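You operate a simulated robot arm through the tools that you are given. There is no shell and no other tool.

Carry out the task below with a simulated robot arm. There is one attempt and no reset: what you move stays moved.

Task
Press the bush flush into the white wheel.
Fine: the wheel then goes in the wheel tray; leave the press slide out.

Only the result counts: the job must be done as asked and must still hold three seconds after the hand-in. Knocking over, shifting, dropping, spilling or breaking anything else fails it.

Robot
A 7-joint arm with a fingered hand, fixed in place. Base frame: the origin is at the foot of the arm, x ahead of it, y to its left, z up; the work surface is at about z = 780. Readings come in mm, rad, newtons and seconds.
With the tool pointing down near the work surface it reaches from about 100 to 600 mm from the base axis. Its first joint turns from -2.007 to 2.007 rad. Payload 3.1 kg.
The TCP is the grasp point between the finger pads, 22 mm short of the fingertips. In the tool frame z runs along the fingers and y along their closing line. The gripper opens to 112 mm. The gripper's body begins 60 mm behind the TCP. The gripper is a hand of 3 fingers: y runs from the thumb to the fingers, the wrist lies at [0, 0, -218] in the tool frame.
Orientation is told as [roll, pitch, yaw] about the base's x, y, z axes, in that order, counted from this pose: with the fingers straight down and closing along the base's y, the tool's x points along the base's -x, its y along +y and its z along -z.

Tools
- The arm moves only by the tool arm_command. Its argument "series" is a list that holds one entry, the list of rows, each a list of 6 numbers: the shift along the tool's x, y, z in mm, then the turn, a rotation vector about the tool's x, y, z in rad. In form: [[[x, y, z, rx, ry, rz], ...]]. A call has 1 to 20 rows; each row is the pose to reach, as a shift and turn from the pose commanded when the call began, along the tool's axes at that moment. Rows are played at 5 a second. More than 50 mm and 0.15 rad between two rows, and nothing of the call is played. A pose out of reach is approached as far as the arm can. The call stops where the force on the tool passes 70 N (or 10 N more than at its start, if that is more) or the arm is blocked; 0.2 s more then pass. In this call time passes only in rows, and 0.2 s behind the last. The reply holds the time, the measured pose of the TCP, the force on the tool along the base axes, the opening and the grip force, in the units named above and with some noise, with the torque about the TCP (base axes, N m) and any sound that the robot's microphone picked up, and new pictures: "show" is both (left out), scene, wrist or none.
- Cameras (640 x 400 px; columns grow to the right, rows downward): "scene" is fixed at [51.3, -498.6, 1506.6]; the picture's right is [0.33, -0.94, 0.00], its down [-0.64, -0.22, -0.73] and it looks along [0.69, 0.24, -0.68] (base axes); focal length 230 px, centre (320, 200). "wrist" rides on the gripper at [66, 3, -80] in the tool frame; the picture's right is [-0.05, 1.00, 0.00], its down [-0.77, -0.04, -0.64] and it looks along [-0.64, -0.03, 0.77] (tool axes); focal length 275 px, centre (320, 200). There is no depth. A picture from a camera that has moved, and an enlarged one, comes with that camera's place and axes in the base frame and with its lens.
- slide_trunk(by): slides the trunk up (or, below 0, down) by that many mm; the arm rides with it, the base frame stays. It gives what a move gives, with no picture.
- set_fingers(finger1, finger2, thumb_bend): sets how far each is bent, from 0 (flat) to 1 (curled in); at 0.3 the hand is open as for a grip, at 0.7 the pads meet at the TCP. One left out holds its place. A second passes; each finger stops where it meets its share of the squeeze, and holds until it gets a number again. It is the only way to open and close the hand. It gives what a move gives, with no picture; readings hold the bend of each and the force on the fingers (four entries, about 0 where the hand has none), thumb and palm.
- inspect(camera, box): a new picture of the part [left, top, right, bottom] of that camera's present view, enlarged. No time passes.
- sign_off(): hands the job in; it is judged then, once.

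Nothing tells you positions but the pictures and the camera data. Unless the task says otherwise, let go and move clear before handing in.

The tools are called after "Emit:" as name(argument=value, ...) on one line, values as JSON. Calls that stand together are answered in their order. arm_command: Moves the arm, as the interface text tells. Its arguments: {"type":"object","properties":{"series":{"type":"array","items":{"type":"array","items":{"type":"array","items":{"type":"number"}}}},"show":{"type":"string","enum":["both","scene","wrist","none"]}},"required":["series"]} The other tools are called the same way: slide_trunk (by) slides the trunk up or down; set_fingers (finger1, finger2, thumb_bend) moves the fingers one by one; inspect (camera, box) takes an enlarged picture of a part of a camera's view; sign_off () hands the job in.

At the start:

```text
time_s: 0.0
tool_pos: [198.1, -372.0, 1363.0]
tool_rot: [0.0, 0.001, -0.001]
ft_force: [-0.5, 0.1, 0.3]
ft_torque: [0.0, 0.03, -0.01]
grip_width: 112.0
gripper_force: 0.0
shape: jaw
bend: [0.3, 0.3, 0.3]
finger forces: [0.1, 0.0, 0.0, 0.0, 0.1, 0.1]
trunk travel left (down, up): [-875.0, 115.0]
```

scene: 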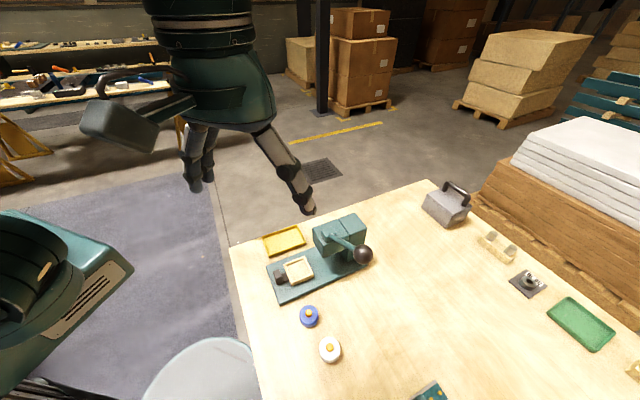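
wrist: 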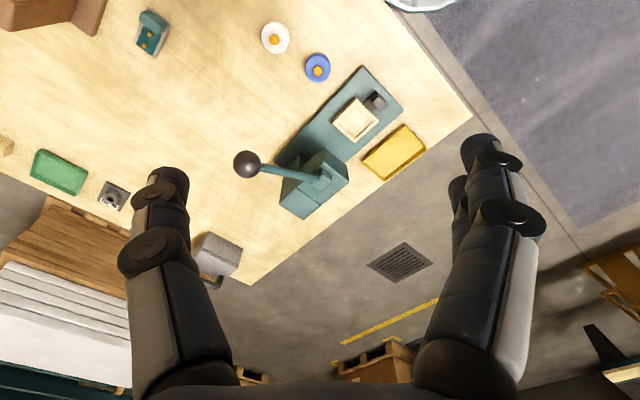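

I see a bench with a green lever press (slide with a nest out on it), a white wheel and a blue wheel each with an orange bush, and yellow and green trays. I will look closer before moving anything.

Emit:
inspect(camera="scene", box=[230, 190, 390, 290])

Emit:
inspect(camera="scene", box=[260, 290, 420, 390])

Emit:
inspect(camera="scene", box=[400, 170, 640, 400])

Emit:
inspect(camera="wrist", box=[220, 10, 460, 230])

Emit:
inspect(camera="wrist", box=[0, 0, 240, 230])

```text
4.00 times, centred on (310, 240) of scene
camera zoom: at [51.3, -498.6, 1506.6], right [0.33, -0.94, 0.0], down [-0.64, -0.22, -0.73], along [0.69, 0.24, -0.68], focal length 921 px, centre (360, 40)
```

zoom: 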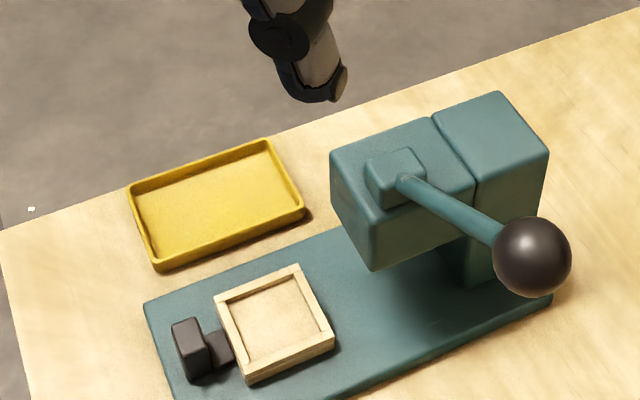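

```text
4.00 times, centred on (340, 340) of scene
camera zoom: at [51.3, -498.6, 1506.6], right [0.33, -0.94, 0.0], down [-0.64, -0.22, -0.73], along [0.69, 0.24, -0.68], focal length 921 px, centre (240, -360)
```

zoom: 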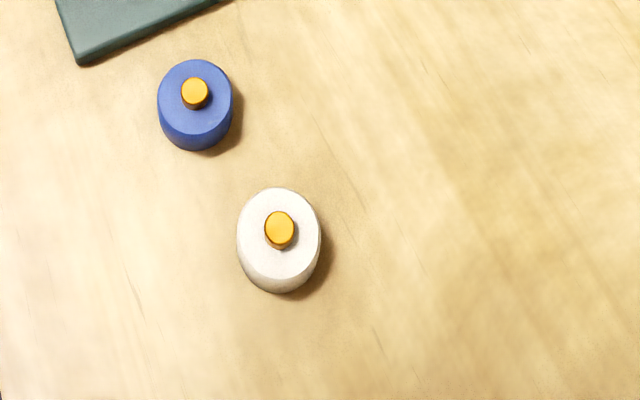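

```text
1.74 times, centred on (520, 285) of scene
camera zoom: at [51.3, -498.6, 1506.6], right [0.33, -0.94, 0.0], down [-0.64, -0.22, -0.73], along [0.69, 0.24, -0.68], focal length 401 px, centre (-28, 52)
```

zoom: 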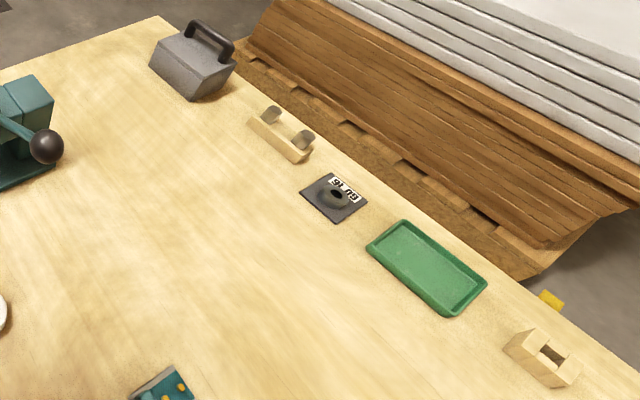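

```text
1.82 times, centred on (340, 120) of wrist
camera zoom: at [131.0, -367.9, 1442.4], right [0.05, 1.0, 0.0], down [0.77, -0.04, 0.64], along [0.64, -0.03, -0.77], focal length 500 px, centre (284, 346)
```

zoom: 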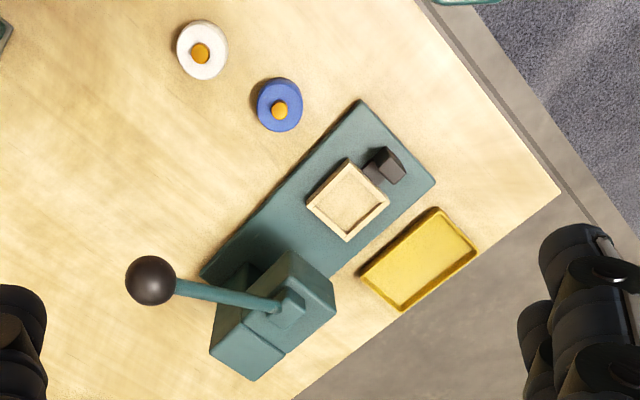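

```text
1.74 times, centred on (120, 115) of wrist
camera zoom: at [131.0, -367.9, 1442.4], right [0.05, 1.0, 0.0], down [0.77, -0.04, 0.64], along [0.64, -0.03, -0.77], focal length 479 px, centre (668, 348)
```

zoom: 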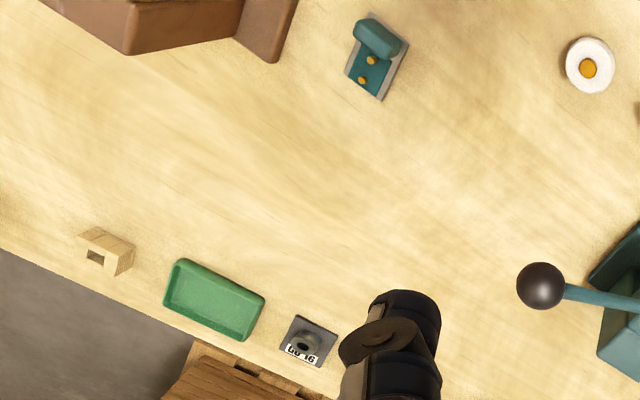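

The press is set at about 45°, with the nest out at around (409, -295), the white wheel near (228, -464), the knob near (355, -493, 1077) and the yellow tray near (520, -182). The green tray lies beyond reach. I'll lower the trunk for a closer look.

Emit:
slide_trunk(by=-250)

```text
time_s: 2.6
tool_pos: [197.1, -371.2, 1113.6]
tool_rot: [0.001, 0.0, 0.0]
ft_force: [-0.8, -0.3, 0.2]
ft_torque: [0.0, 0.05, 0.03]
grip_width: 111.7
gripper_force: 0.0
shape: jaw
bend: [0.3, 0.3, 0.3]
finger forces: [0.0, 0.0, 0.0, 0.0, 0.1, 0.1]
trunk travel left (down, up): [-625.0, 365.0]
```

The trunk is lowered and the tool is at z≈1114. Next I take pictures from here to refine the positions.

Emit:
arm_command(series=[[[0, 0, 0, 0, 0, 0]]], show="both")

Emit:
inspect(camera="wrist", box=[120, 0, 320, 125])

Emit:
inspect(camera="wrist", box=[300, 60, 560, 223])

```text
time_s: 3.0
tool_pos: [197.9, -371.6, 1113.3]
tool_rot: [-0.001, 0.001, 0.0]
ft_force: [0.0, -0.9, -0.4]
ft_torque: [0.01, -0.01, -0.01]
grip_width: 112.0
gripper_force: 0.1
shape: jaw
bend: [0.3, 0.3, 0.3]
finger forces: [0.0, 0.0, 0.1, 0.0, 0.0, 0.0]
trunk travel left (down, up): [-625.0, 365.0]
camera wrist: at [131.1, -367.9, 1192.5], right [0.05, 1.0, 0.0], down [0.77, -0.04, 0.64], along [0.64, -0.03, -0.77], focal length 275 px, centre (320, 200)
```

scene: 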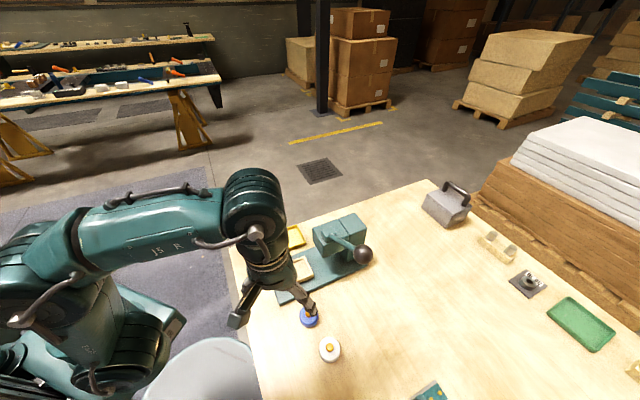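
wrist: 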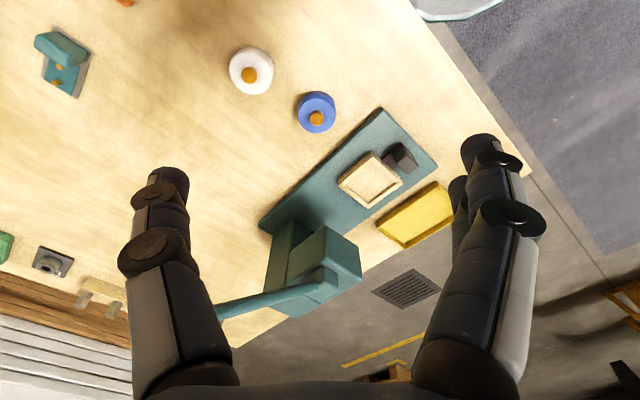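

```text
3.20 times, centred on (220, 62) of wrist
camera zoom: at [131.1, -367.9, 1192.5], right [0.05, 1.0, 0.0], down [0.77, -0.04, 0.64], along [0.64, -0.03, -0.77], focal length 881 px, centre (640, 640)
```

zoom: 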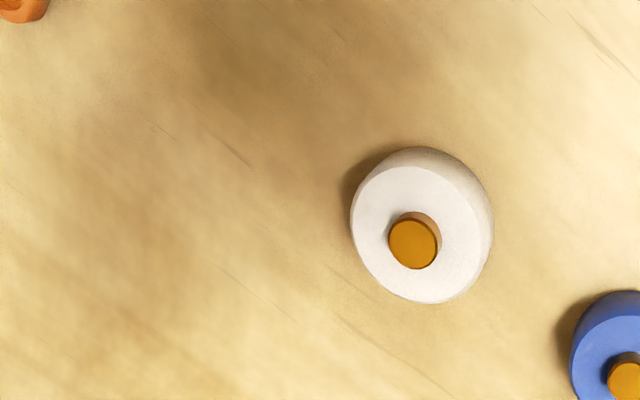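

```text
2.45 times, centred on (430, 142) of wrist
camera zoom: at [131.1, -367.9, 1192.5], right [0.05, 1.0, 0.0], down [0.77, -0.04, 0.64], along [0.64, -0.03, -0.77], focal length 676 px, centre (50, 344)
```

zoom: 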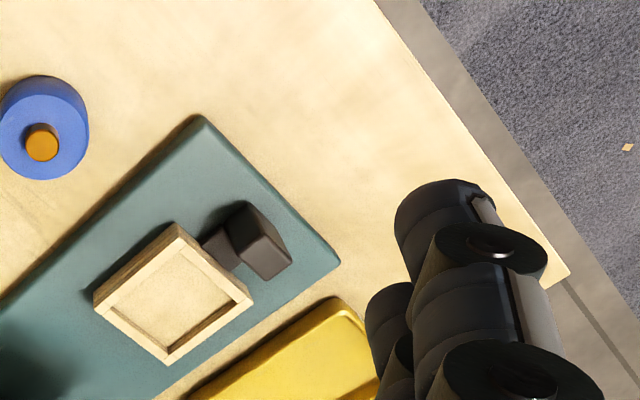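

The nest's rim works out near z≈825, centred about (402, -299), turned 45°. I'm moving above the white wheel at around (229, -465) to look closer before gripping it.

Emit:
arm_command(series=[[[-4, -12, 20, 0, 0, 0], [-10, -31, 54, 0, 0, 0], [-18, -55, 92, 0, 0, 0], [-25, -76, 130, 0, 0, 0], [-30, -90, 155, 0, 0, 0], [-31.5, -93, 163, 0, 0, 0], [-31.5, -93, 163, 0, 0, 0]]])

Emit:
inspect(camera="wrist", box=[200, 0, 440, 150])

Emit:
inspect(camera="scene", box=[220, 190, 400, 390])

```text
time_s: 4.6
tool_pos: [229.6, -464.9, 949.4]
tool_rot: [-0.001, 0.0, 0.001]
ft_force: [-0.3, 0.3, -0.5]
ft_torque: [0.01, -0.02, -0.04]
grip_width: 111.8
gripper_force: 0.1
shape: jaw
bend: [0.3, 0.3, 0.3]
finger forces: [0.1, 0.0, 0.1, 0.0, 0.1, 0.1]
trunk travel left (down, up): [-625.0, 365.0]
camera wrist: at [163.8, -461.2, 1029.0], right [0.05, 1.0, 0.0], down [0.77, -0.04, 0.64], along [0.64, -0.03, -0.77], focal length 275 px, centre (320, 200)
```

scene: 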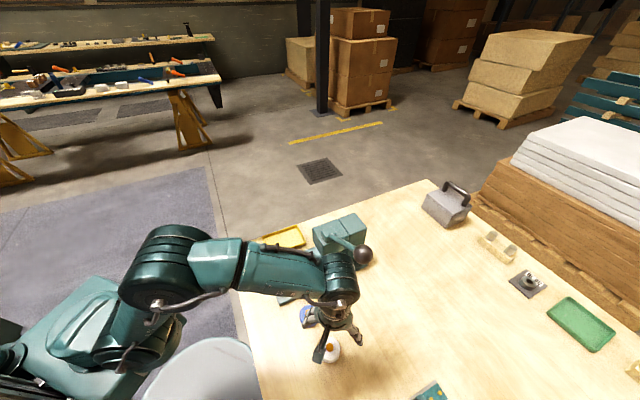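
wrist: 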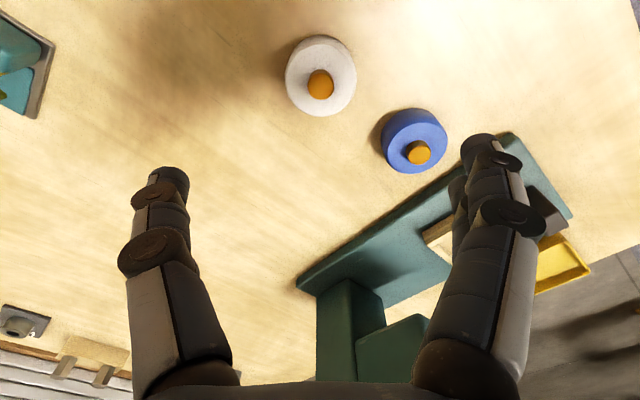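

```text
2.67 times, centred on (320, 75) of wrist
camera zoom: at [163.8, -461.2, 1029.0], right [0.05, 1.0, 0.0], down [0.77, -0.04, 0.64], along [0.64, -0.03, -0.77], focal length 734 px, centre (320, 533)
```

zoom: 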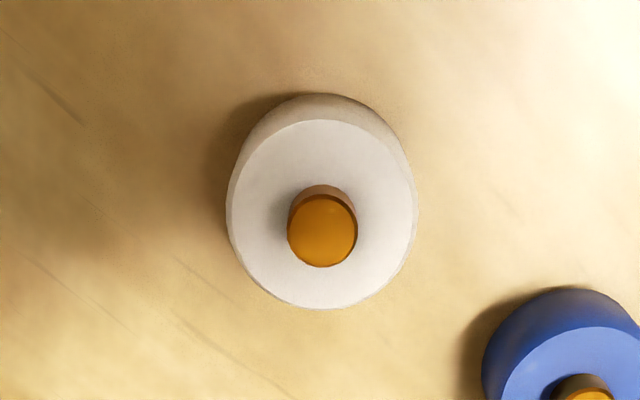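

```text
2.00 times, centred on (310, 290) of scene
camera zoom: at [51.3, -498.6, 1506.6], right [0.33, -0.94, 0.0], down [-0.64, -0.22, -0.73], along [0.69, 0.24, -0.68], focal length 461 px, centre (340, 20)
```

zoom: 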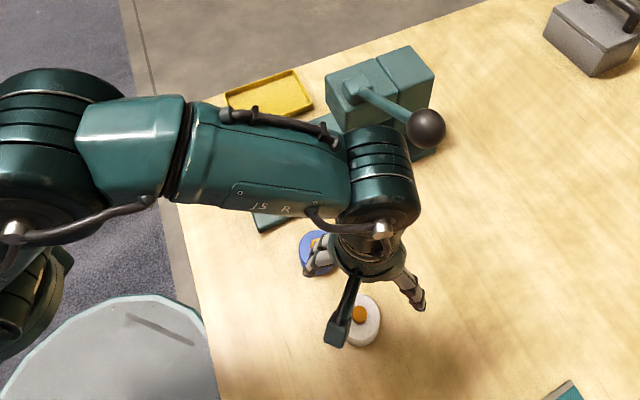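

The white wheel centre comes out near (229, -464), about 54 mm across. I'll take a closer look at the nest before gripping, to learn its walls and floor.

Emit:
arm_command(series=[[[-8, 13, -8, 0, 0, 0], [-28, 46, -20, 0, 0, 0], [-50, 82, -40, 0, 0, 0], [-72, 118, -50, 0, 0, 0], [-92, 150, -50, 0, 0, 0], [-100.4, 164.9, -50.6, 0, 0, 0], [-100.4, 164.9, -50.6, 0, 0, 0]]], show="wrist")

Emit:
inspect(camera="wrist", box=[240, 60, 440, 185])

```text
time_s: 6.2
tool_pos: [330.1, -298.8, 999.0]
tool_rot: [0.001, 0.0, 0.0]
ft_force: [0.7, -0.3, -0.2]
ft_torque: [-0.04, -0.01, 0.01]
grip_width: 111.7
gripper_force: 0.1
shape: jaw
bend: [0.3, 0.3, 0.3]
finger forces: [0.1, 0.0, 0.1, 0.1, 0.0, 0.1]
trunk travel left (down, up): [-625.0, 365.0]
camera wrist: at [262.6, -295.5, 1079.7], right [0.05, 1.0, 0.0], down [0.77, -0.04, 0.64], along [0.63, -0.03, -0.77], focal length 275 px, centre (320, 200)
```

wrist: 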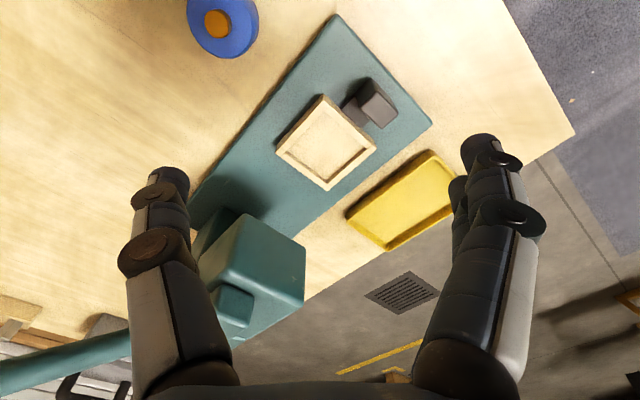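

```text
3.20 times, centred on (340, 122) of wrist
camera zoom: at [262.6, -295.5, 1079.7], right [0.05, 1.0, 0.0], down [0.77, -0.04, 0.64], along [0.63, -0.03, -0.77], focal length 881 px, centre (256, 448)
```

zoom: 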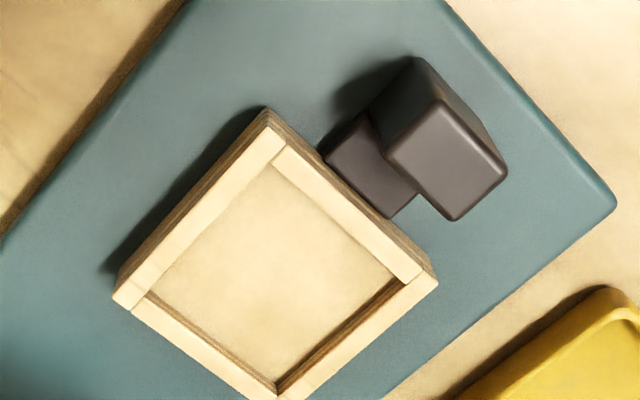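

The nest is a square wooden frame (about 74 mm outside, about 60 mm inside) with low walls and a dark handle in front, centred near (403, -297). I'll check how the fingers look when partly closed before gripping.

Emit:
set_fingers(finger1=0.5, finger2=0.5, thumb_bend=0.5)

Emit:
inspect(camera="wrist", box=[100, 100, 580, 400])

Emit:
inspect(camera="scene", box=[240, 190, 400, 350])

```text
time_s: 7.2
tool_pos: [329.2, -299.3, 1001.0]
tool_rot: [0.0, 0.0, 0.0]
ft_force: [-0.3, 0.2, 0.4]
ft_torque: [-0.01, 0.0, -0.01]
grip_width: 55.7
gripper_force: 0.1
shape: fingers
bend: [0.5, 0.5, 0.5]
finger forces: [0.1, 0.1, 0.0, 0.1, 0.1, 0.0]
trunk travel left (down, up): [-625.0, 365.0]
```

```text
1.33 times, centred on (340, 250) of wrist
camera zoom: at [262.5, -295.7, 1079.8], right [0.05, 1.0, 0.0], down [0.77, -0.04, 0.64], along [0.64, -0.03, -0.77], focal length 367 px, centre (293, 133)
```

zoom: 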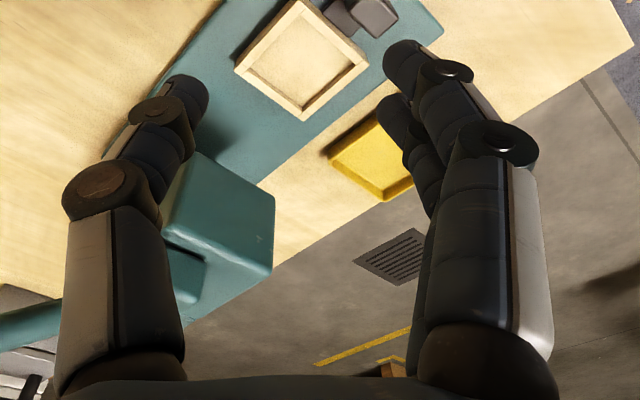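

```text
2.50 times, centred on (320, 270) of scene
camera zoom: at [51.3, -498.6, 1506.6], right [0.33, -0.94, 0.0], down [-0.64, -0.22, -0.73], along [0.69, 0.24, -0.68], focal length 576 px, centre (320, 25)
```

zoom: 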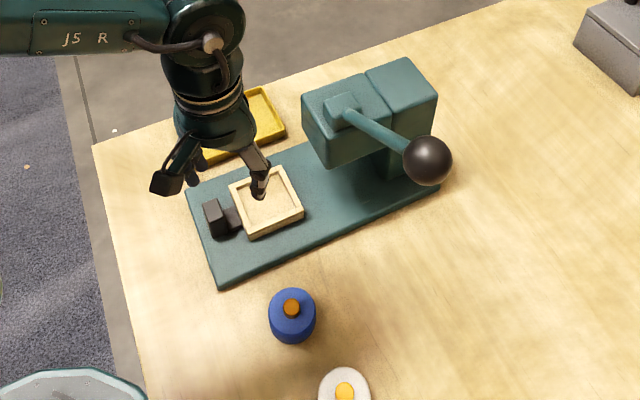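

At bend 0.5 the opening is 56 mm, so I can open to about 84 mm (0.4) for the wheel and stay clear of the blue one. I'm going back above the white wheel, lower this time, to check the centring.

Emit:
set_fingers(finger1=0.4, finger2=0.4, thumb_bend=0.4)

Emit:
arm_command(series=[[[8, -13, 8, 0, 0, 0], [28, -46, 20, 0, 0, 0], [50, -82, 40, 0, 0, 0], [72, -118, 60, 0, 0, 0], [92, -150, 80, 0, 0, 0], [101, -164.7, 100, 0, 0, 0], [101, -164.7, 120, 0, 0, 0], [101, -164.7, 120, 0, 0, 0]]], show="wrist")

Emit:
inspect(camera="wrist", box=[160, 30, 480, 230])

```text
time_s: 8.2
tool_pos: [329.7, -300.4, 999.7]
tool_rot: [0.0, 0.001, -0.001]
ft_force: [-1.1, 0.5, -0.8]
ft_torque: [-0.01, 0.0, 0.01]
grip_width: 83.1
gripper_force: 0.2
shape: fingers
bend: [0.4, 0.4, 0.4]
finger forces: [0.0, 0.0, 0.1, 0.0, 0.0, 0.0]
trunk travel left (down, up): [-625.0, 365.0]
```

```text
time_s: 10.0
tool_pos: [228.5, -464.5, 881.0]
tool_rot: [0.0, -0.001, -0.001]
ft_force: [0.5, 0.3, 0.2]
ft_torque: [0.0, 0.0, -0.01]
grip_width: 83.3
gripper_force: 0.1
shape: fingers
bend: [0.4, 0.4, 0.4]
finger forces: [0.0, 0.0, 0.1, 0.0, 0.0, 0.1]
trunk travel left (down, up): [-625.0, 365.0]
camera wrist: at [161.7, -460.5, 960.6], right [0.05, 1.0, 0.0], down [0.77, -0.04, 0.64], along [0.64, -0.03, -0.77], focal length 275 px, centre (320, 200)
```

wrist: 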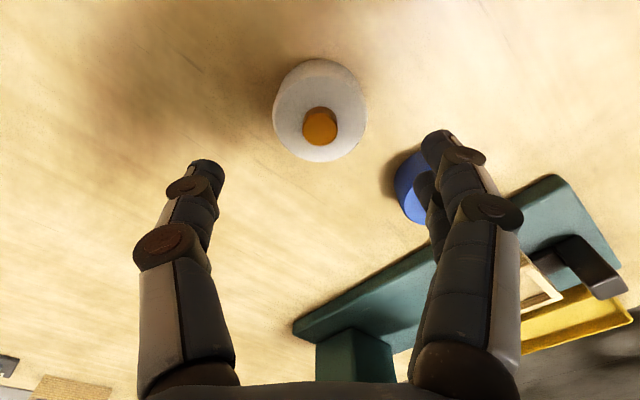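

```text
2.00 times, centred on (320, 130) of wrist
camera zoom: at [161.7, -460.5, 960.6], right [0.05, 1.0, 0.0], down [0.77, -0.04, 0.64], along [0.64, -0.03, -0.77], focal length 551 px, centre (320, 340)
```

zoom: 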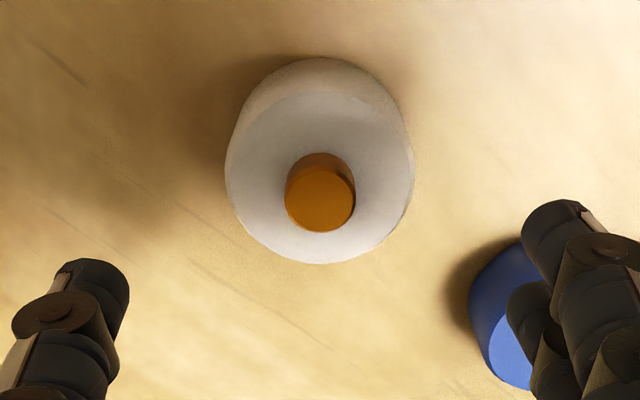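

The wheel is centred under the hand at about (227.5, -464), with its top near z≈808 and the bush top near 823. I'm going down to TCP z≈816 so the fingertips hold the upper part of the wheel.

Emit:
arm_command(series=[[[0.5, 0.3, 12, 0, 0, 0], [1, 0.7, 28, 0, 0, 0], [1, 0.7, 44, 0, 0, 0], [1, 0.7, 56, 0, 0, 0], [1, 0.7, 65, 0, 0, 0], [1, 0.7, 65, 0, 0, 0]]])

Emit:
inspect(camera="wrist", box=[160, 60, 480, 260])

Emit:
inspect(camera="scene", box=[270, 280, 390, 380])

```text
time_s: 11.4
tool_pos: [227.0, -463.6, 816.0]
tool_rot: [0.001, 0.0, 0.0]
ft_force: [0.1, -0.2, 0.1]
ft_torque: [0.0, 0.0, -0.01]
grip_width: 83.3
gripper_force: 0.1
shape: fingers
bend: [0.4, 0.4, 0.4]
finger forces: [0.1, 0.0, 0.1, 0.0, 0.0, 0.0]
trunk travel left (down, up): [-625.0, 365.0]
camera wrist: at [160.8, -460.1, 894.7], right [0.05, 1.0, 0.0], down [0.77, -0.04, 0.64], along [0.64, -0.03, -0.77], focal length 275 px, centre (320, 200)
```

scene: 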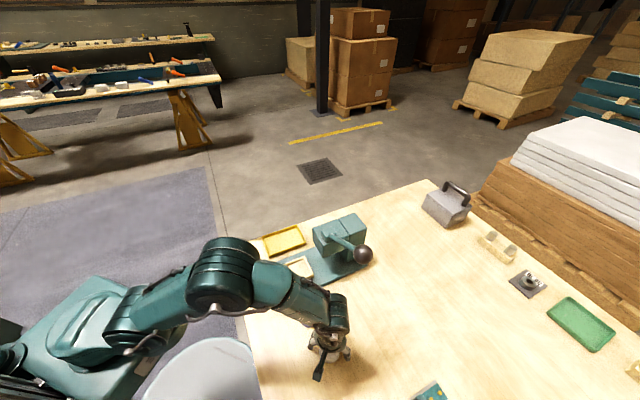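
wrist: 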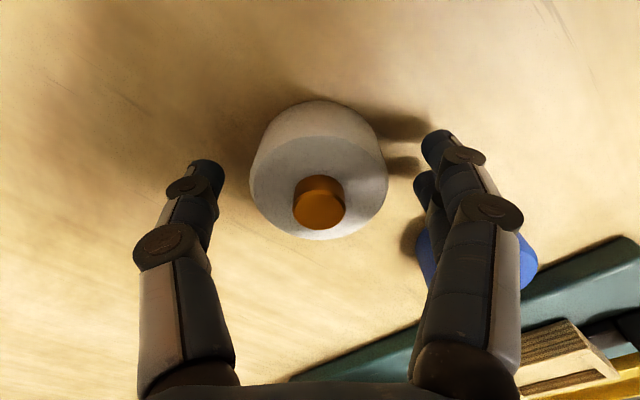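

```text
2.00 times, centred on (320, 160) of wrist
camera zoom: at [160.8, -460.1, 894.7], right [0.05, 1.0, 0.0], down [0.77, -0.04, 0.64], along [0.64, -0.03, -0.77], focal length 551 px, centre (320, 280)
```

zoom: 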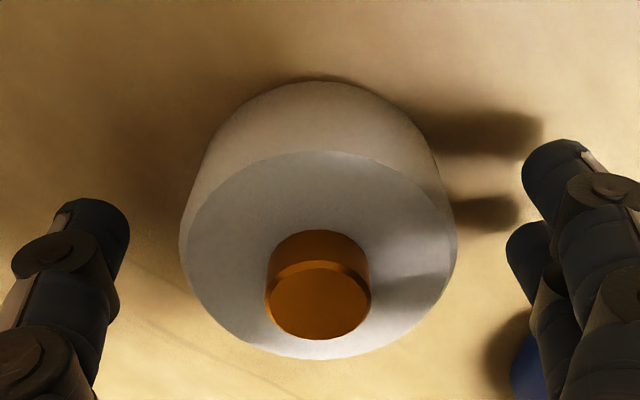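

```text
4.00 times, centred on (330, 330) of scene
camera zoom: at [51.3, -498.6, 1506.6], right [0.33, -0.94, 0.0], down [-0.64, -0.22, -0.73], along [0.69, 0.24, -0.68], focal length 921 px, centre (280, -320)
```

zoom: 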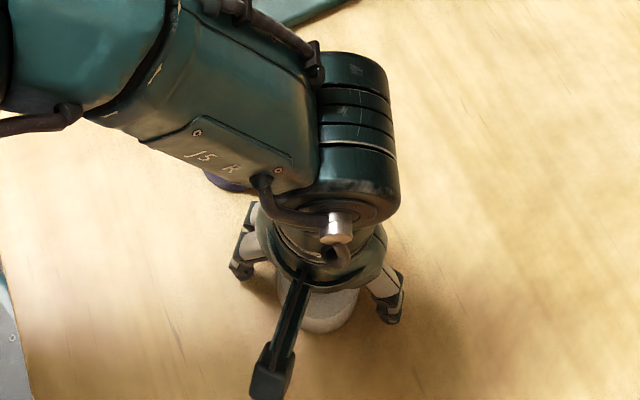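

The fingers stand either side of the wheel and its top is near z≈809. I'm closing on it now.

Emit:
set_fingers(finger1=0.62, finger2=0.62, thumb_bend=0.62)

Emit:
inspect(camera="wrist", box=[160, 60, 480, 260])

```text
time_s: 12.4
tool_pos: [228.2, -464.1, 815.0]
tool_rot: [0.001, 0.001, -0.001]
ft_force: [0.7, -0.1, -0.4]
ft_torque: [0.0, -0.01, -0.01]
grip_width: 46.6
gripper_force: 9.6
shape: fingers
bend: [0.54, 0.54, 0.56]
finger forces: [4.7, 4.9, 0.1, 0.0, 9.6, 0.0]
trunk travel left (down, up): [-625.0, 365.0]
```

```text
2.00 times, centred on (320, 160) of wrist
camera zoom: at [160.8, -460.2, 894.8], right [0.05, 1.0, 0.0], down [0.77, -0.04, 0.64], along [0.64, -0.03, -0.77], focal length 551 px, centre (320, 280)
```

zoom: 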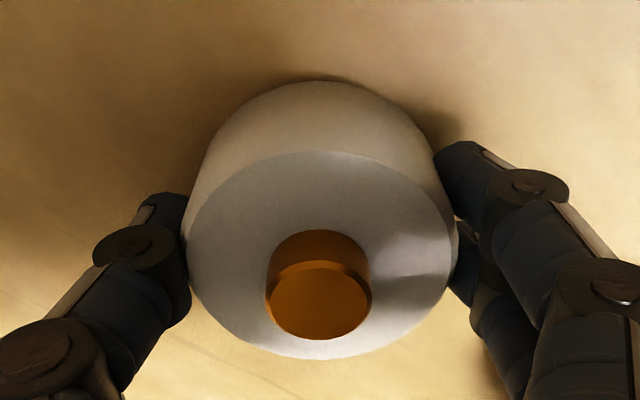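

The grip holds with about 9.6 N, balanced between thumb and fingers. I'm lifting slowly and checking the wheel comes up.

Emit:
arm_command(series=[[[0, 0, -3, 0, 0, 0], [0, 0, -8, 0, 0, 0], [0, 0, -16, 0, 0, 0], [0, 0, -30, 0, 0, 0], [0, 0, -50, 0, 0, 0], [0, 0, -50, 0, 0, 0]]], show="wrist")

Emit:
inspect(camera="wrist", box=[160, 60, 480, 260])

```text
time_s: 13.8
tool_pos: [227.3, -463.7, 866.1]
tool_rot: [0.001, -0.001, -0.001]
ft_force: [-0.1, 0.7, -0.6]
ft_torque: [-0.03, 0.0, -0.01]
grip_width: 46.5
gripper_force: 9.2
shape: fingers
bend: [0.54, 0.54, 0.56]
finger forces: [4.7, 5.1, 0.0, 0.0, 9.6, 0.1]
trunk travel left (down, up): [-625.0, 365.0]
camera wrist: at [160.7, -460.6, 945.4], right [0.05, 1.0, 0.0], down [0.77, -0.04, 0.64], along [0.64, -0.03, -0.77], focal length 275 px, centre (320, 200)
```

wrist: 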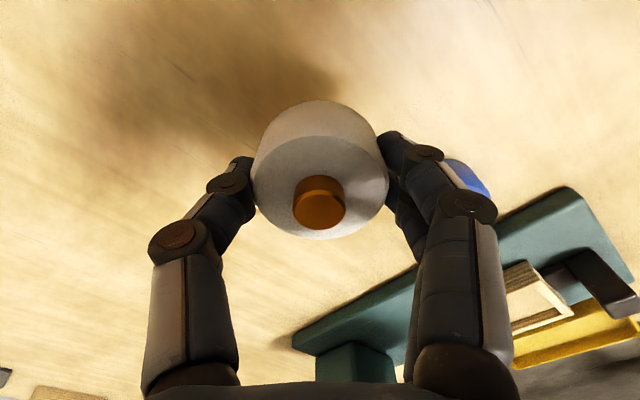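

```text
2.00 times, centred on (320, 160) of wrist
camera zoom: at [160.7, -460.6, 945.4], right [0.05, 1.0, 0.0], down [0.77, -0.04, 0.64], along [0.64, -0.03, -0.77], focal length 551 px, centre (320, 280)
```

zoom: 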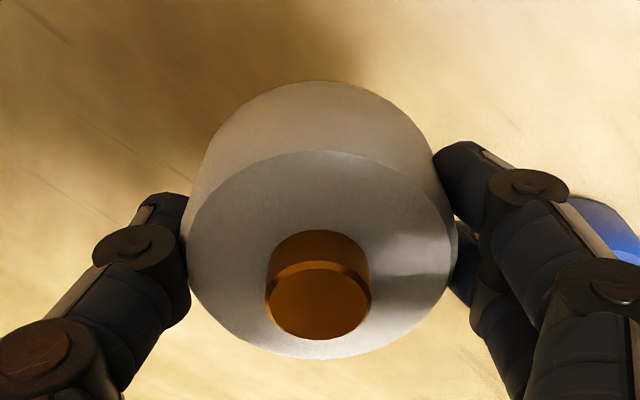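

The wheel is held steady with the bush still in place. I'm carrying it high over to the nest and turning the hand -45° so its narrow side faces the press head.

Emit:
arm_command(series=[[[0, 0, -30, 0, 0, 0], [-12, 11, -55, 0, 0, 0.06], [-30, 28, -64, 0, 0, 0.14], [-50, 47, -64, 0, 0, 0.24], [-72, 68, -64, 0, 0, 0.35], [-95, 89, -64, 0, 0, 0.46], [-118, 111, -64, 0, 0, 0.57], [-140, 131, -64, 0, 0, 0.67], [-158, 148, -64, 0, 0, 0.74], [-170, 160, -64, 0, 0, 0.775], [-177, 166, -64, 0, 0, 0.7854], [-177, 166, -64, 0, 0, 0.7854]]])

Emit:
inspect(camera="wrist", box=[160, 60, 480, 260])

Emit:
inspect(camera="scene", box=[240, 190, 400, 290])

```text
time_s: 16.4
tool_pos: [405.7, -297.7, 929.2]
tool_rot: [-0.001, 0.0, -0.788]
ft_force: [0.2, -0.5, -0.4]
ft_torque: [0.02, -0.03, 0.0]
grip_width: 46.8
gripper_force: 9.4
shape: fingers
bend: [0.55, 0.54, 0.56]
finger forces: [4.7, 5.0, 0.0, 0.1, 9.6, 0.1]
trunk travel left (down, up): [-625.0, 365.0]
camera wrist: at [360.4, -247.8, 1009.0], right [0.74, 0.67, 0.0], down [0.52, -0.57, 0.64], along [0.43, -0.47, -0.77], focal length 275 px, centre (320, 200)
```

scene: 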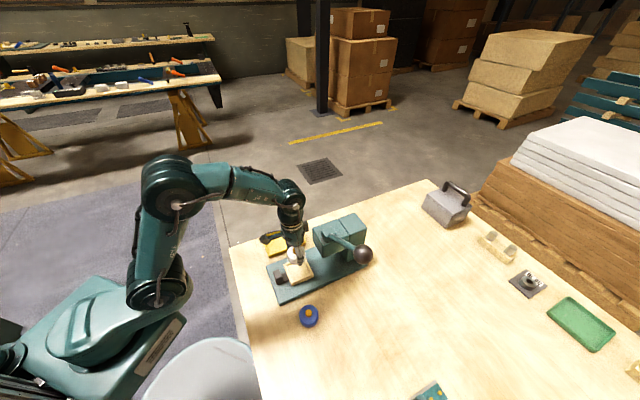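
wrist: 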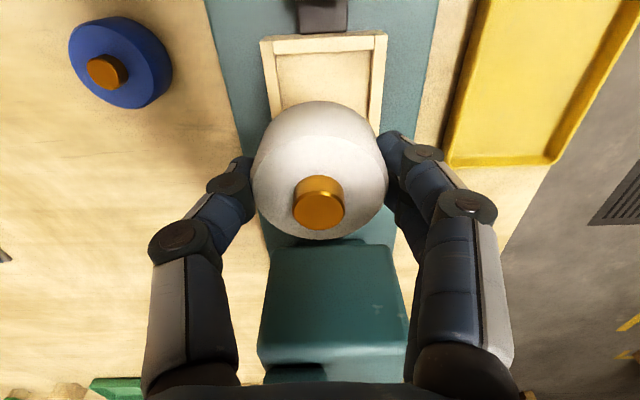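

```text
2.00 times, centred on (320, 160) of wrist
camera zoom: at [360.4, -247.8, 1009.0], right [0.74, 0.67, 0.0], down [0.52, -0.57, 0.64], along [0.43, -0.47, -0.77], focal length 551 px, centre (320, 280)
```

zoom: 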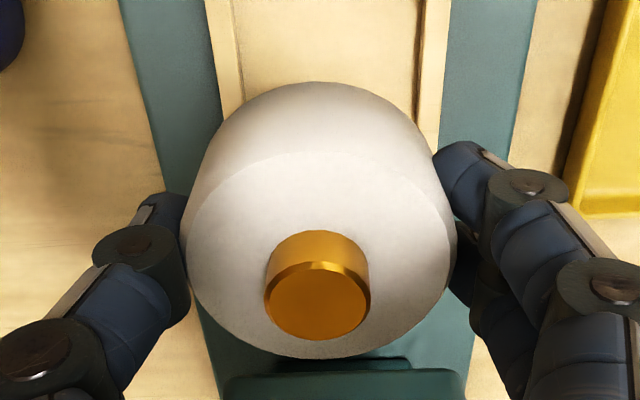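

```text
4.00 times, centred on (320, 240) of scene
camera zoom: at [51.3, -498.6, 1506.6], right [0.33, -0.94, 0.0], down [-0.64, -0.22, -0.73], along [0.69, 0.24, -0.68], focal length 921 px, centre (320, 40)
```

zoom: 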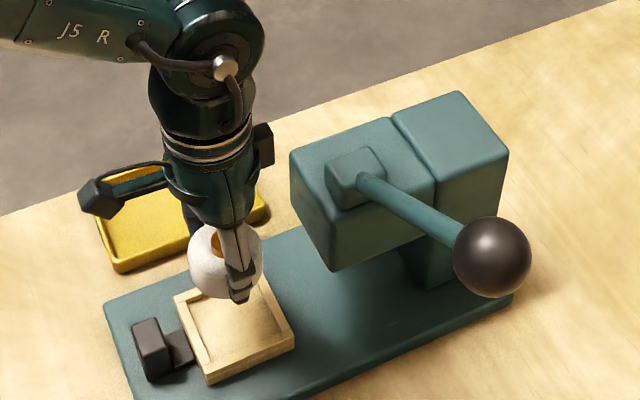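

The nest is square to the hand now and appears about 3.6 mm to the fingers' side of the wheel centre. I'm correcting that and lowering part way to recheck.

Emit:
arm_command(series=[[[-0.3, 2, 8, 0, 0, 0], [-0.3, 3.5, 22, 0, 0, 0], [-0.3, 3.5, 38, 0, 0, 0], [-0.3, 3.5, 50, 0, 0, 0], [-0.3, 3.5, 54, 0, 0, 0], [-0.3, 3.5, 54, 0, 0, 0]]], show="wrist")

Emit:
inspect(camera="wrist", box=[200, 40, 440, 190])

Emit:
inspect(camera="scene", box=[260, 230, 340, 290])

```text
time_s: 17.8
tool_pos: [407.0, -295.2, 875.5]
tool_rot: [0.0, 0.0, -0.786]
ft_force: [0.3, -0.6, 0.0]
ft_torque: [-0.01, -0.02, 0.01]
grip_width: 46.9
gripper_force: 9.7
shape: fingers
bend: [0.55, 0.54, 0.56]
finger forces: [4.6, 5.2, 0.0, 0.0, 9.5, 0.0]
trunk travel left (down, up): [-625.0, 365.0]
camera wrist: at [362.4, -246.1, 955.0], right [0.74, 0.67, 0.0], down [0.52, -0.57, 0.64], along [0.43, -0.47, -0.77], focal length 275 px, centre (320, 200)
```

wrist: 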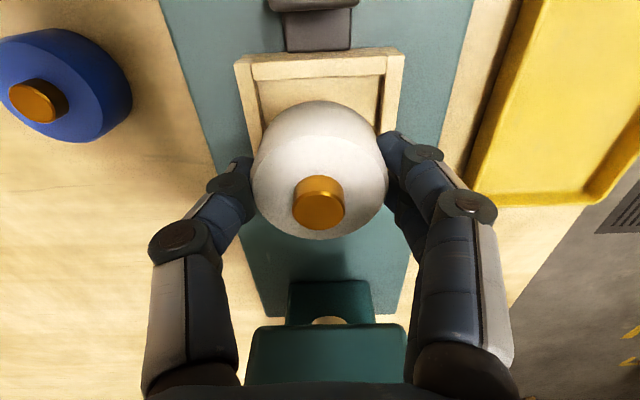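

```text
2.67 times, centred on (320, 115) of wrist
camera zoom: at [362.4, -246.1, 955.0], right [0.74, 0.67, 0.0], down [0.52, -0.57, 0.64], along [0.43, -0.47, -0.77], focal length 734 px, centre (320, 427)
```

zoom: 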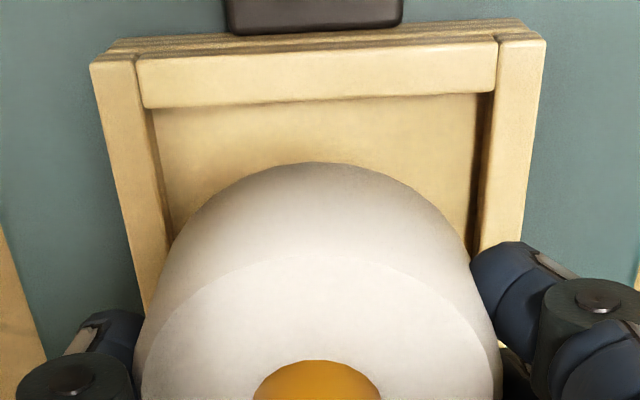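

```text
6.67 times, centred on (300, 260) of scene
camera zoom: at [51.3, -498.6, 1506.6], right [0.33, -0.94, 0.0], down [-0.64, -0.22, -0.73], along [0.69, 0.24, -0.68], focal length 1536 px, centre (453, -200)
```

zoom: 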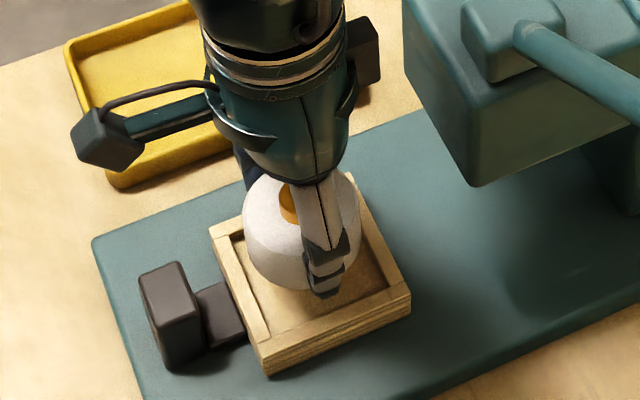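

Working through the views more carefully, the wheel sits about 3.6 mm off the TCP (away from the camera), so relative to the nest it must come about 4 mm toward the handle and 0.9 mm toward the fingers. I'm applying that and lowering to just above the rim.

Emit:
arm_command(series=[[[2, 0.4, 0, 0, 0, 0], [4.2, 0.8, 3, 0, 0, 0], [4.2, 0.8, 7, 0, 0, 0], [4.2, 0.8, 9, 0, 0, 0], [4.2, 0.8, 9, 0, 0, 0]]], show="wrist")

Emit:
inspect(camera="wrist", box=[200, 40, 440, 190])

Emit:
inspect(camera="scene", box=[260, 230, 340, 290])

```text
time_s: 19.0
tool_pos: [405.0, -293.0, 866.3]
tool_rot: [-0.001, -0.001, -0.786]
ft_force: [-0.7, 0.2, -1.2]
ft_torque: [0.02, 0.0, 0.0]
grip_width: 47.1
gripper_force: 9.3
shape: fingers
bend: [0.55, 0.54, 0.56]
finger forces: [4.6, 5.0, 0.0, 0.0, 9.5, 0.0]
trunk travel left (down, up): [-625.0, 365.0]
camera wrist: at [360.2, -242.5, 945.9], right [0.74, 0.67, 0.0], down [0.52, -0.57, 0.64], along [0.43, -0.47, -0.77], focal length 275 px, centre (320, 200)
```

wrist: 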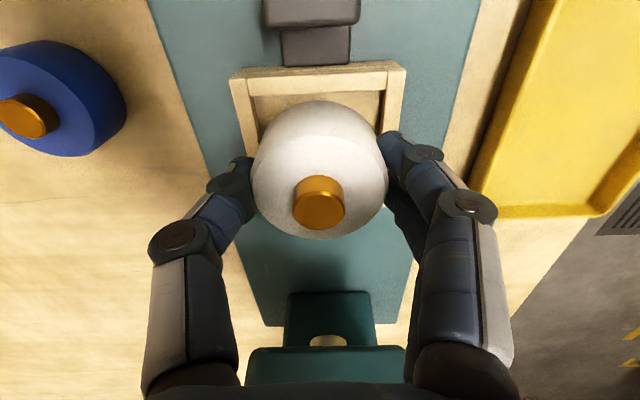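

```text
2.67 times, centred on (320, 115) of wrist
camera zoom: at [360.2, -242.5, 945.9], right [0.74, 0.67, 0.0], down [0.52, -0.57, 0.64], along [0.43, -0.47, -0.77], focal length 734 px, centre (320, 427)
```

zoom: 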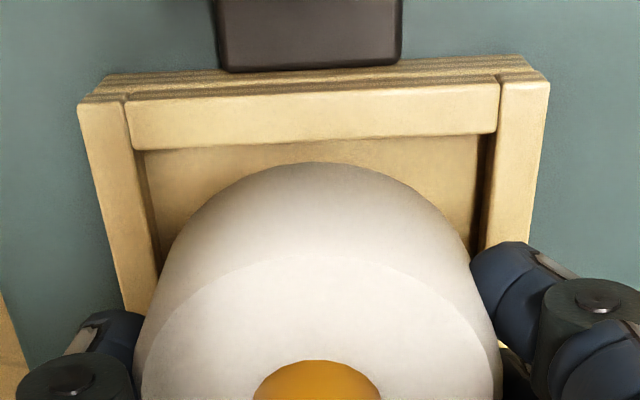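

```text
6.67 times, centred on (300, 260) of scene
camera zoom: at [51.3, -498.6, 1506.6], right [0.33, -0.94, 0.0], down [-0.64, -0.22, -0.73], along [0.69, 0.24, -0.68], focal length 1536 px, centre (453, -200)
```

zoom: 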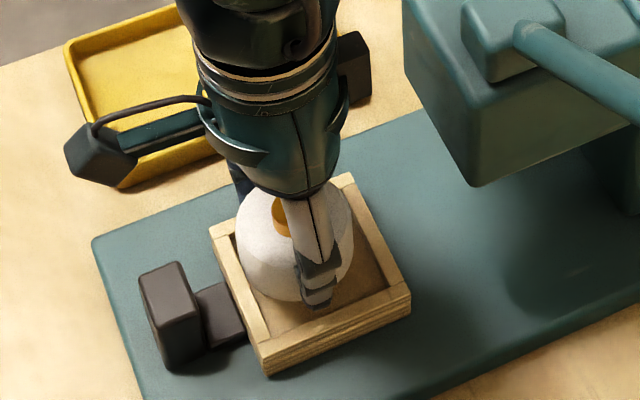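

The wheel looks centred over the nest with about 2 mm clearance all round. I'm lowering it gently in small steps and watching the force.

Emit:
arm_command(series=[[[0, 0, 2, 0, 0, 0], [0, 0, 4, 0, 0, 0], [0, 0, 6, 0, 0, 0], [0, 0, 8, 0, 0, 0], [0, 0, 8, 0, 0, 0]]], show="wrist")

Emit:
inspect(camera="wrist", box=[200, 40, 440, 190])

Emit:
inspect(camera="scene", box=[260, 230, 340, 290])

```text
time_s: 20.2
tool_pos: [405.9, -292.6, 857.5]
tool_rot: [-0.001, 0.0, -0.785]
ft_force: [0.4, 0.9, -1.1]
ft_torque: [0.01, 0.05, -0.01]
grip_width: 46.9
gripper_force: 9.8
shape: fingers
bend: [0.55, 0.54, 0.56]
finger forces: [4.8, 5.1, 0.1, 0.1, 9.5, 0.0]
trunk travel left (down, up): [-625.0, 365.0]
camera wrist: at [360.0, -242.1, 938.1], right [0.74, 0.67, 0.0], down [0.52, -0.57, 0.64], along [0.43, -0.47, -0.77], focal length 275 px, centre (320, 200)
```

wrist: 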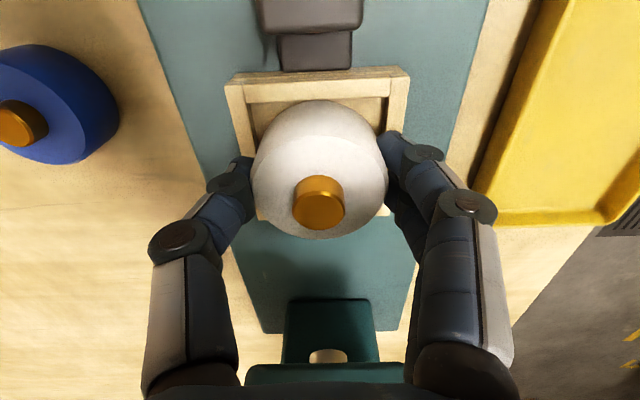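

```text
2.67 times, centred on (320, 115) of wrist
camera zoom: at [360.0, -242.1, 938.1], right [0.74, 0.67, 0.0], down [0.52, -0.57, 0.64], along [0.43, -0.47, -0.77], focal length 734 px, centre (320, 427)
```

zoom: 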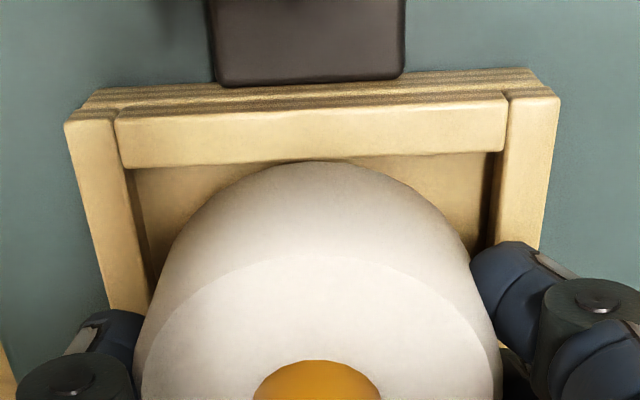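

```text
6.67 times, centred on (300, 260) of scene
camera zoom: at [51.3, -498.6, 1506.6], right [0.33, -0.94, 0.0], down [-0.64, -0.22, -0.73], along [0.69, 0.24, -0.68], focal length 1536 px, centre (453, -200)
```

zoom: 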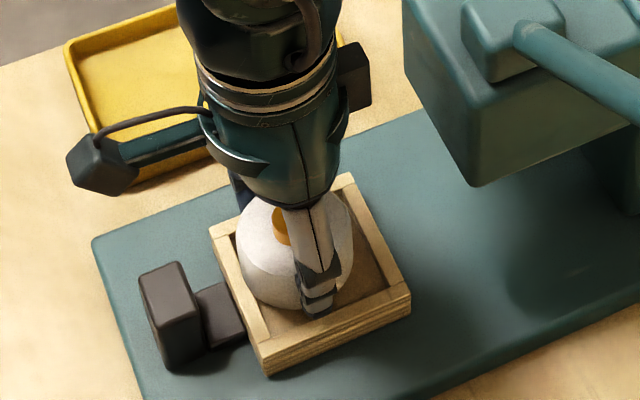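

No contact yet; the wheel is entering the nest. I'm going on down in small steps.

Emit:
arm_command(series=[[[0, 0, 1, 0, 0, 0], [0, 0, 2, 0, 0, 0], [0, 0, 3, 0, 0, 0], [0, 0, 3, 0, 0, 0]]], show="none")

```text
time_s: 21.2
tool_pos: [405.8, -292.0, 855.0]
tool_rot: [0.0, -0.001, -0.784]
ft_force: [-0.5, -0.3, -2.2]
ft_torque: [-0.03, 0.03, -0.02]
grip_width: 46.7
gripper_force: 9.4
shape: fingers
bend: [0.55, 0.54, 0.56]
finger forces: [4.7, 5.1, 0.0, 0.0, 9.6, 0.1]
trunk travel left (down, up): [-625.0, 365.0]
```

Emit:
arm_command(series=[[[0, 0, 1, 0, 0, 0], [0, 0, 2, 0, 0, 0], [0, 0, 2, 0, 0, 0]]], show="wrist")

Emit:
inspect(camera="wrist", box=[200, 40, 440, 190])

Emit:
inspect(camera="scene", box=[260, 230, 340, 290])

```text
time_s: 22.0
tool_pos: [406.4, -291.6, 853.3]
tool_rot: [0.002, -0.001, -0.787]
ft_force: [0.2, -0.3, 1.1]
ft_torque: [0.0, 0.05, 0.0]
grip_width: 46.6
gripper_force: 10.4
shape: fingers
bend: [0.55, 0.54, 0.56]
finger forces: [5.1, 5.1, 0.1, 0.0, 9.9, 0.0]
trunk travel left (down, up): [-625.0, 365.0]
camera wrist: at [359.9, -242.0, 933.1], right [0.74, 0.67, 0.0], down [0.52, -0.57, 0.64], along [0.43, -0.47, -0.77], focal length 275 px, centre (320, 200)
```

wrist: 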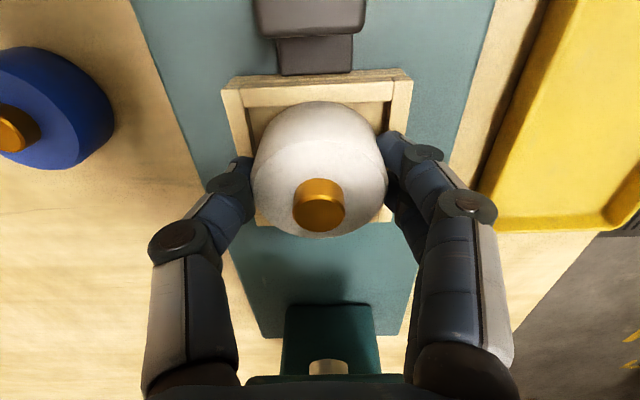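

```text
2.67 times, centred on (320, 115) of wrist
camera zoom: at [359.9, -242.0, 933.1], right [0.74, 0.67, 0.0], down [0.52, -0.57, 0.64], along [0.43, -0.47, -0.77], focal length 734 px, centre (320, 427)
```

zoom: 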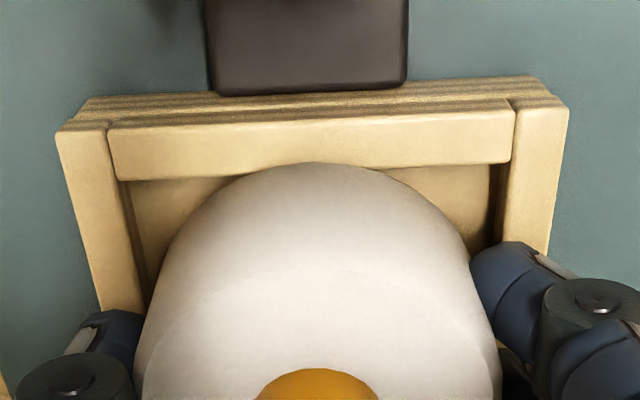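

```text
6.67 times, centred on (300, 260) of scene
camera zoom: at [51.3, -498.6, 1506.6], right [0.33, -0.94, 0.0], down [-0.64, -0.22, -0.73], along [0.69, 0.24, -0.68], focal length 1536 px, centre (453, -200)
```

zoom: 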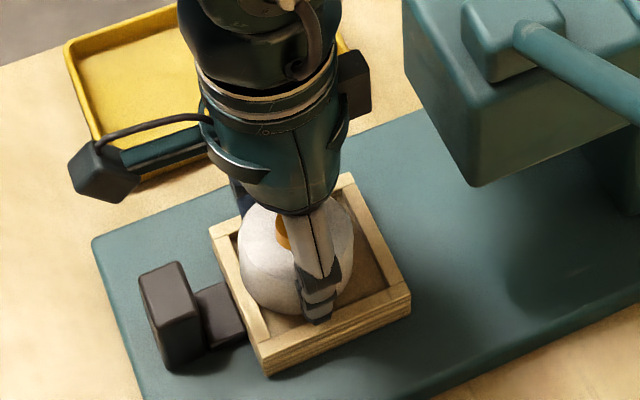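

The wheel is resting on the nest floor: it slid slightly up in the fingers as the force changed sign. I'm opening only a little, to keep the tips off the nest walls, then rising straight up.

Emit:
set_fingers(finger1=0.5, finger2=0.5, thumb_bend=0.51)

Emit:
inspect(camera="wrist", box=[160, 40, 480, 240])

Emit:
inspect(camera="scene", box=[260, 230, 340, 290])

```text
time_s: 23.0
tool_pos: [405.3, -290.5, 852.1]
tool_rot: [0.001, 0.001, -0.784]
ft_force: [0.6, -0.5, -0.3]
ft_torque: [-0.01, -0.02, 0.0]
grip_width: 53.0
gripper_force: 0.1
shape: fingers
bend: [0.5, 0.5, 0.51]
finger forces: [0.0, 0.2, 0.0, 0.1, 0.0, 0.0]
trunk travel left (down, up): [-625.0, 365.0]
```

```text
2.00 times, centred on (320, 140) of wrist
camera zoom: at [359.8, -242.0, 933.1], right [0.74, 0.67, 0.0], down [0.52, -0.57, 0.64], along [0.43, -0.47, -0.77], focal length 551 px, centre (320, 320)
```

zoom: 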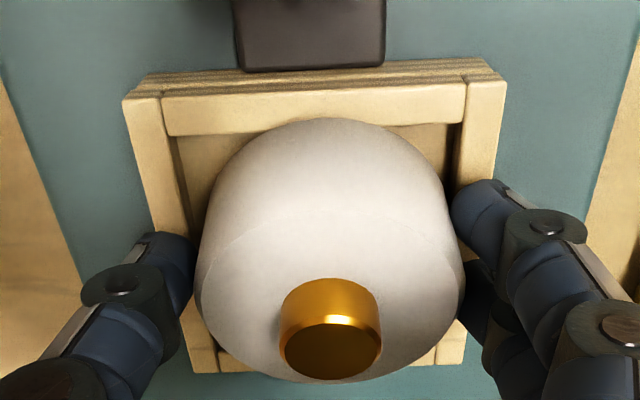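

```text
6.67 times, centred on (300, 260) of scene
camera zoom: at [51.3, -498.6, 1506.6], right [0.33, -0.94, 0.0], down [-0.64, -0.22, -0.73], along [0.69, 0.24, -0.68], focal length 1536 px, centre (453, -200)
```

zoom: 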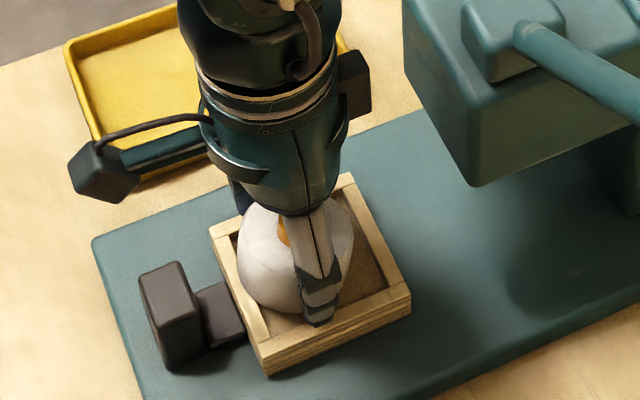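

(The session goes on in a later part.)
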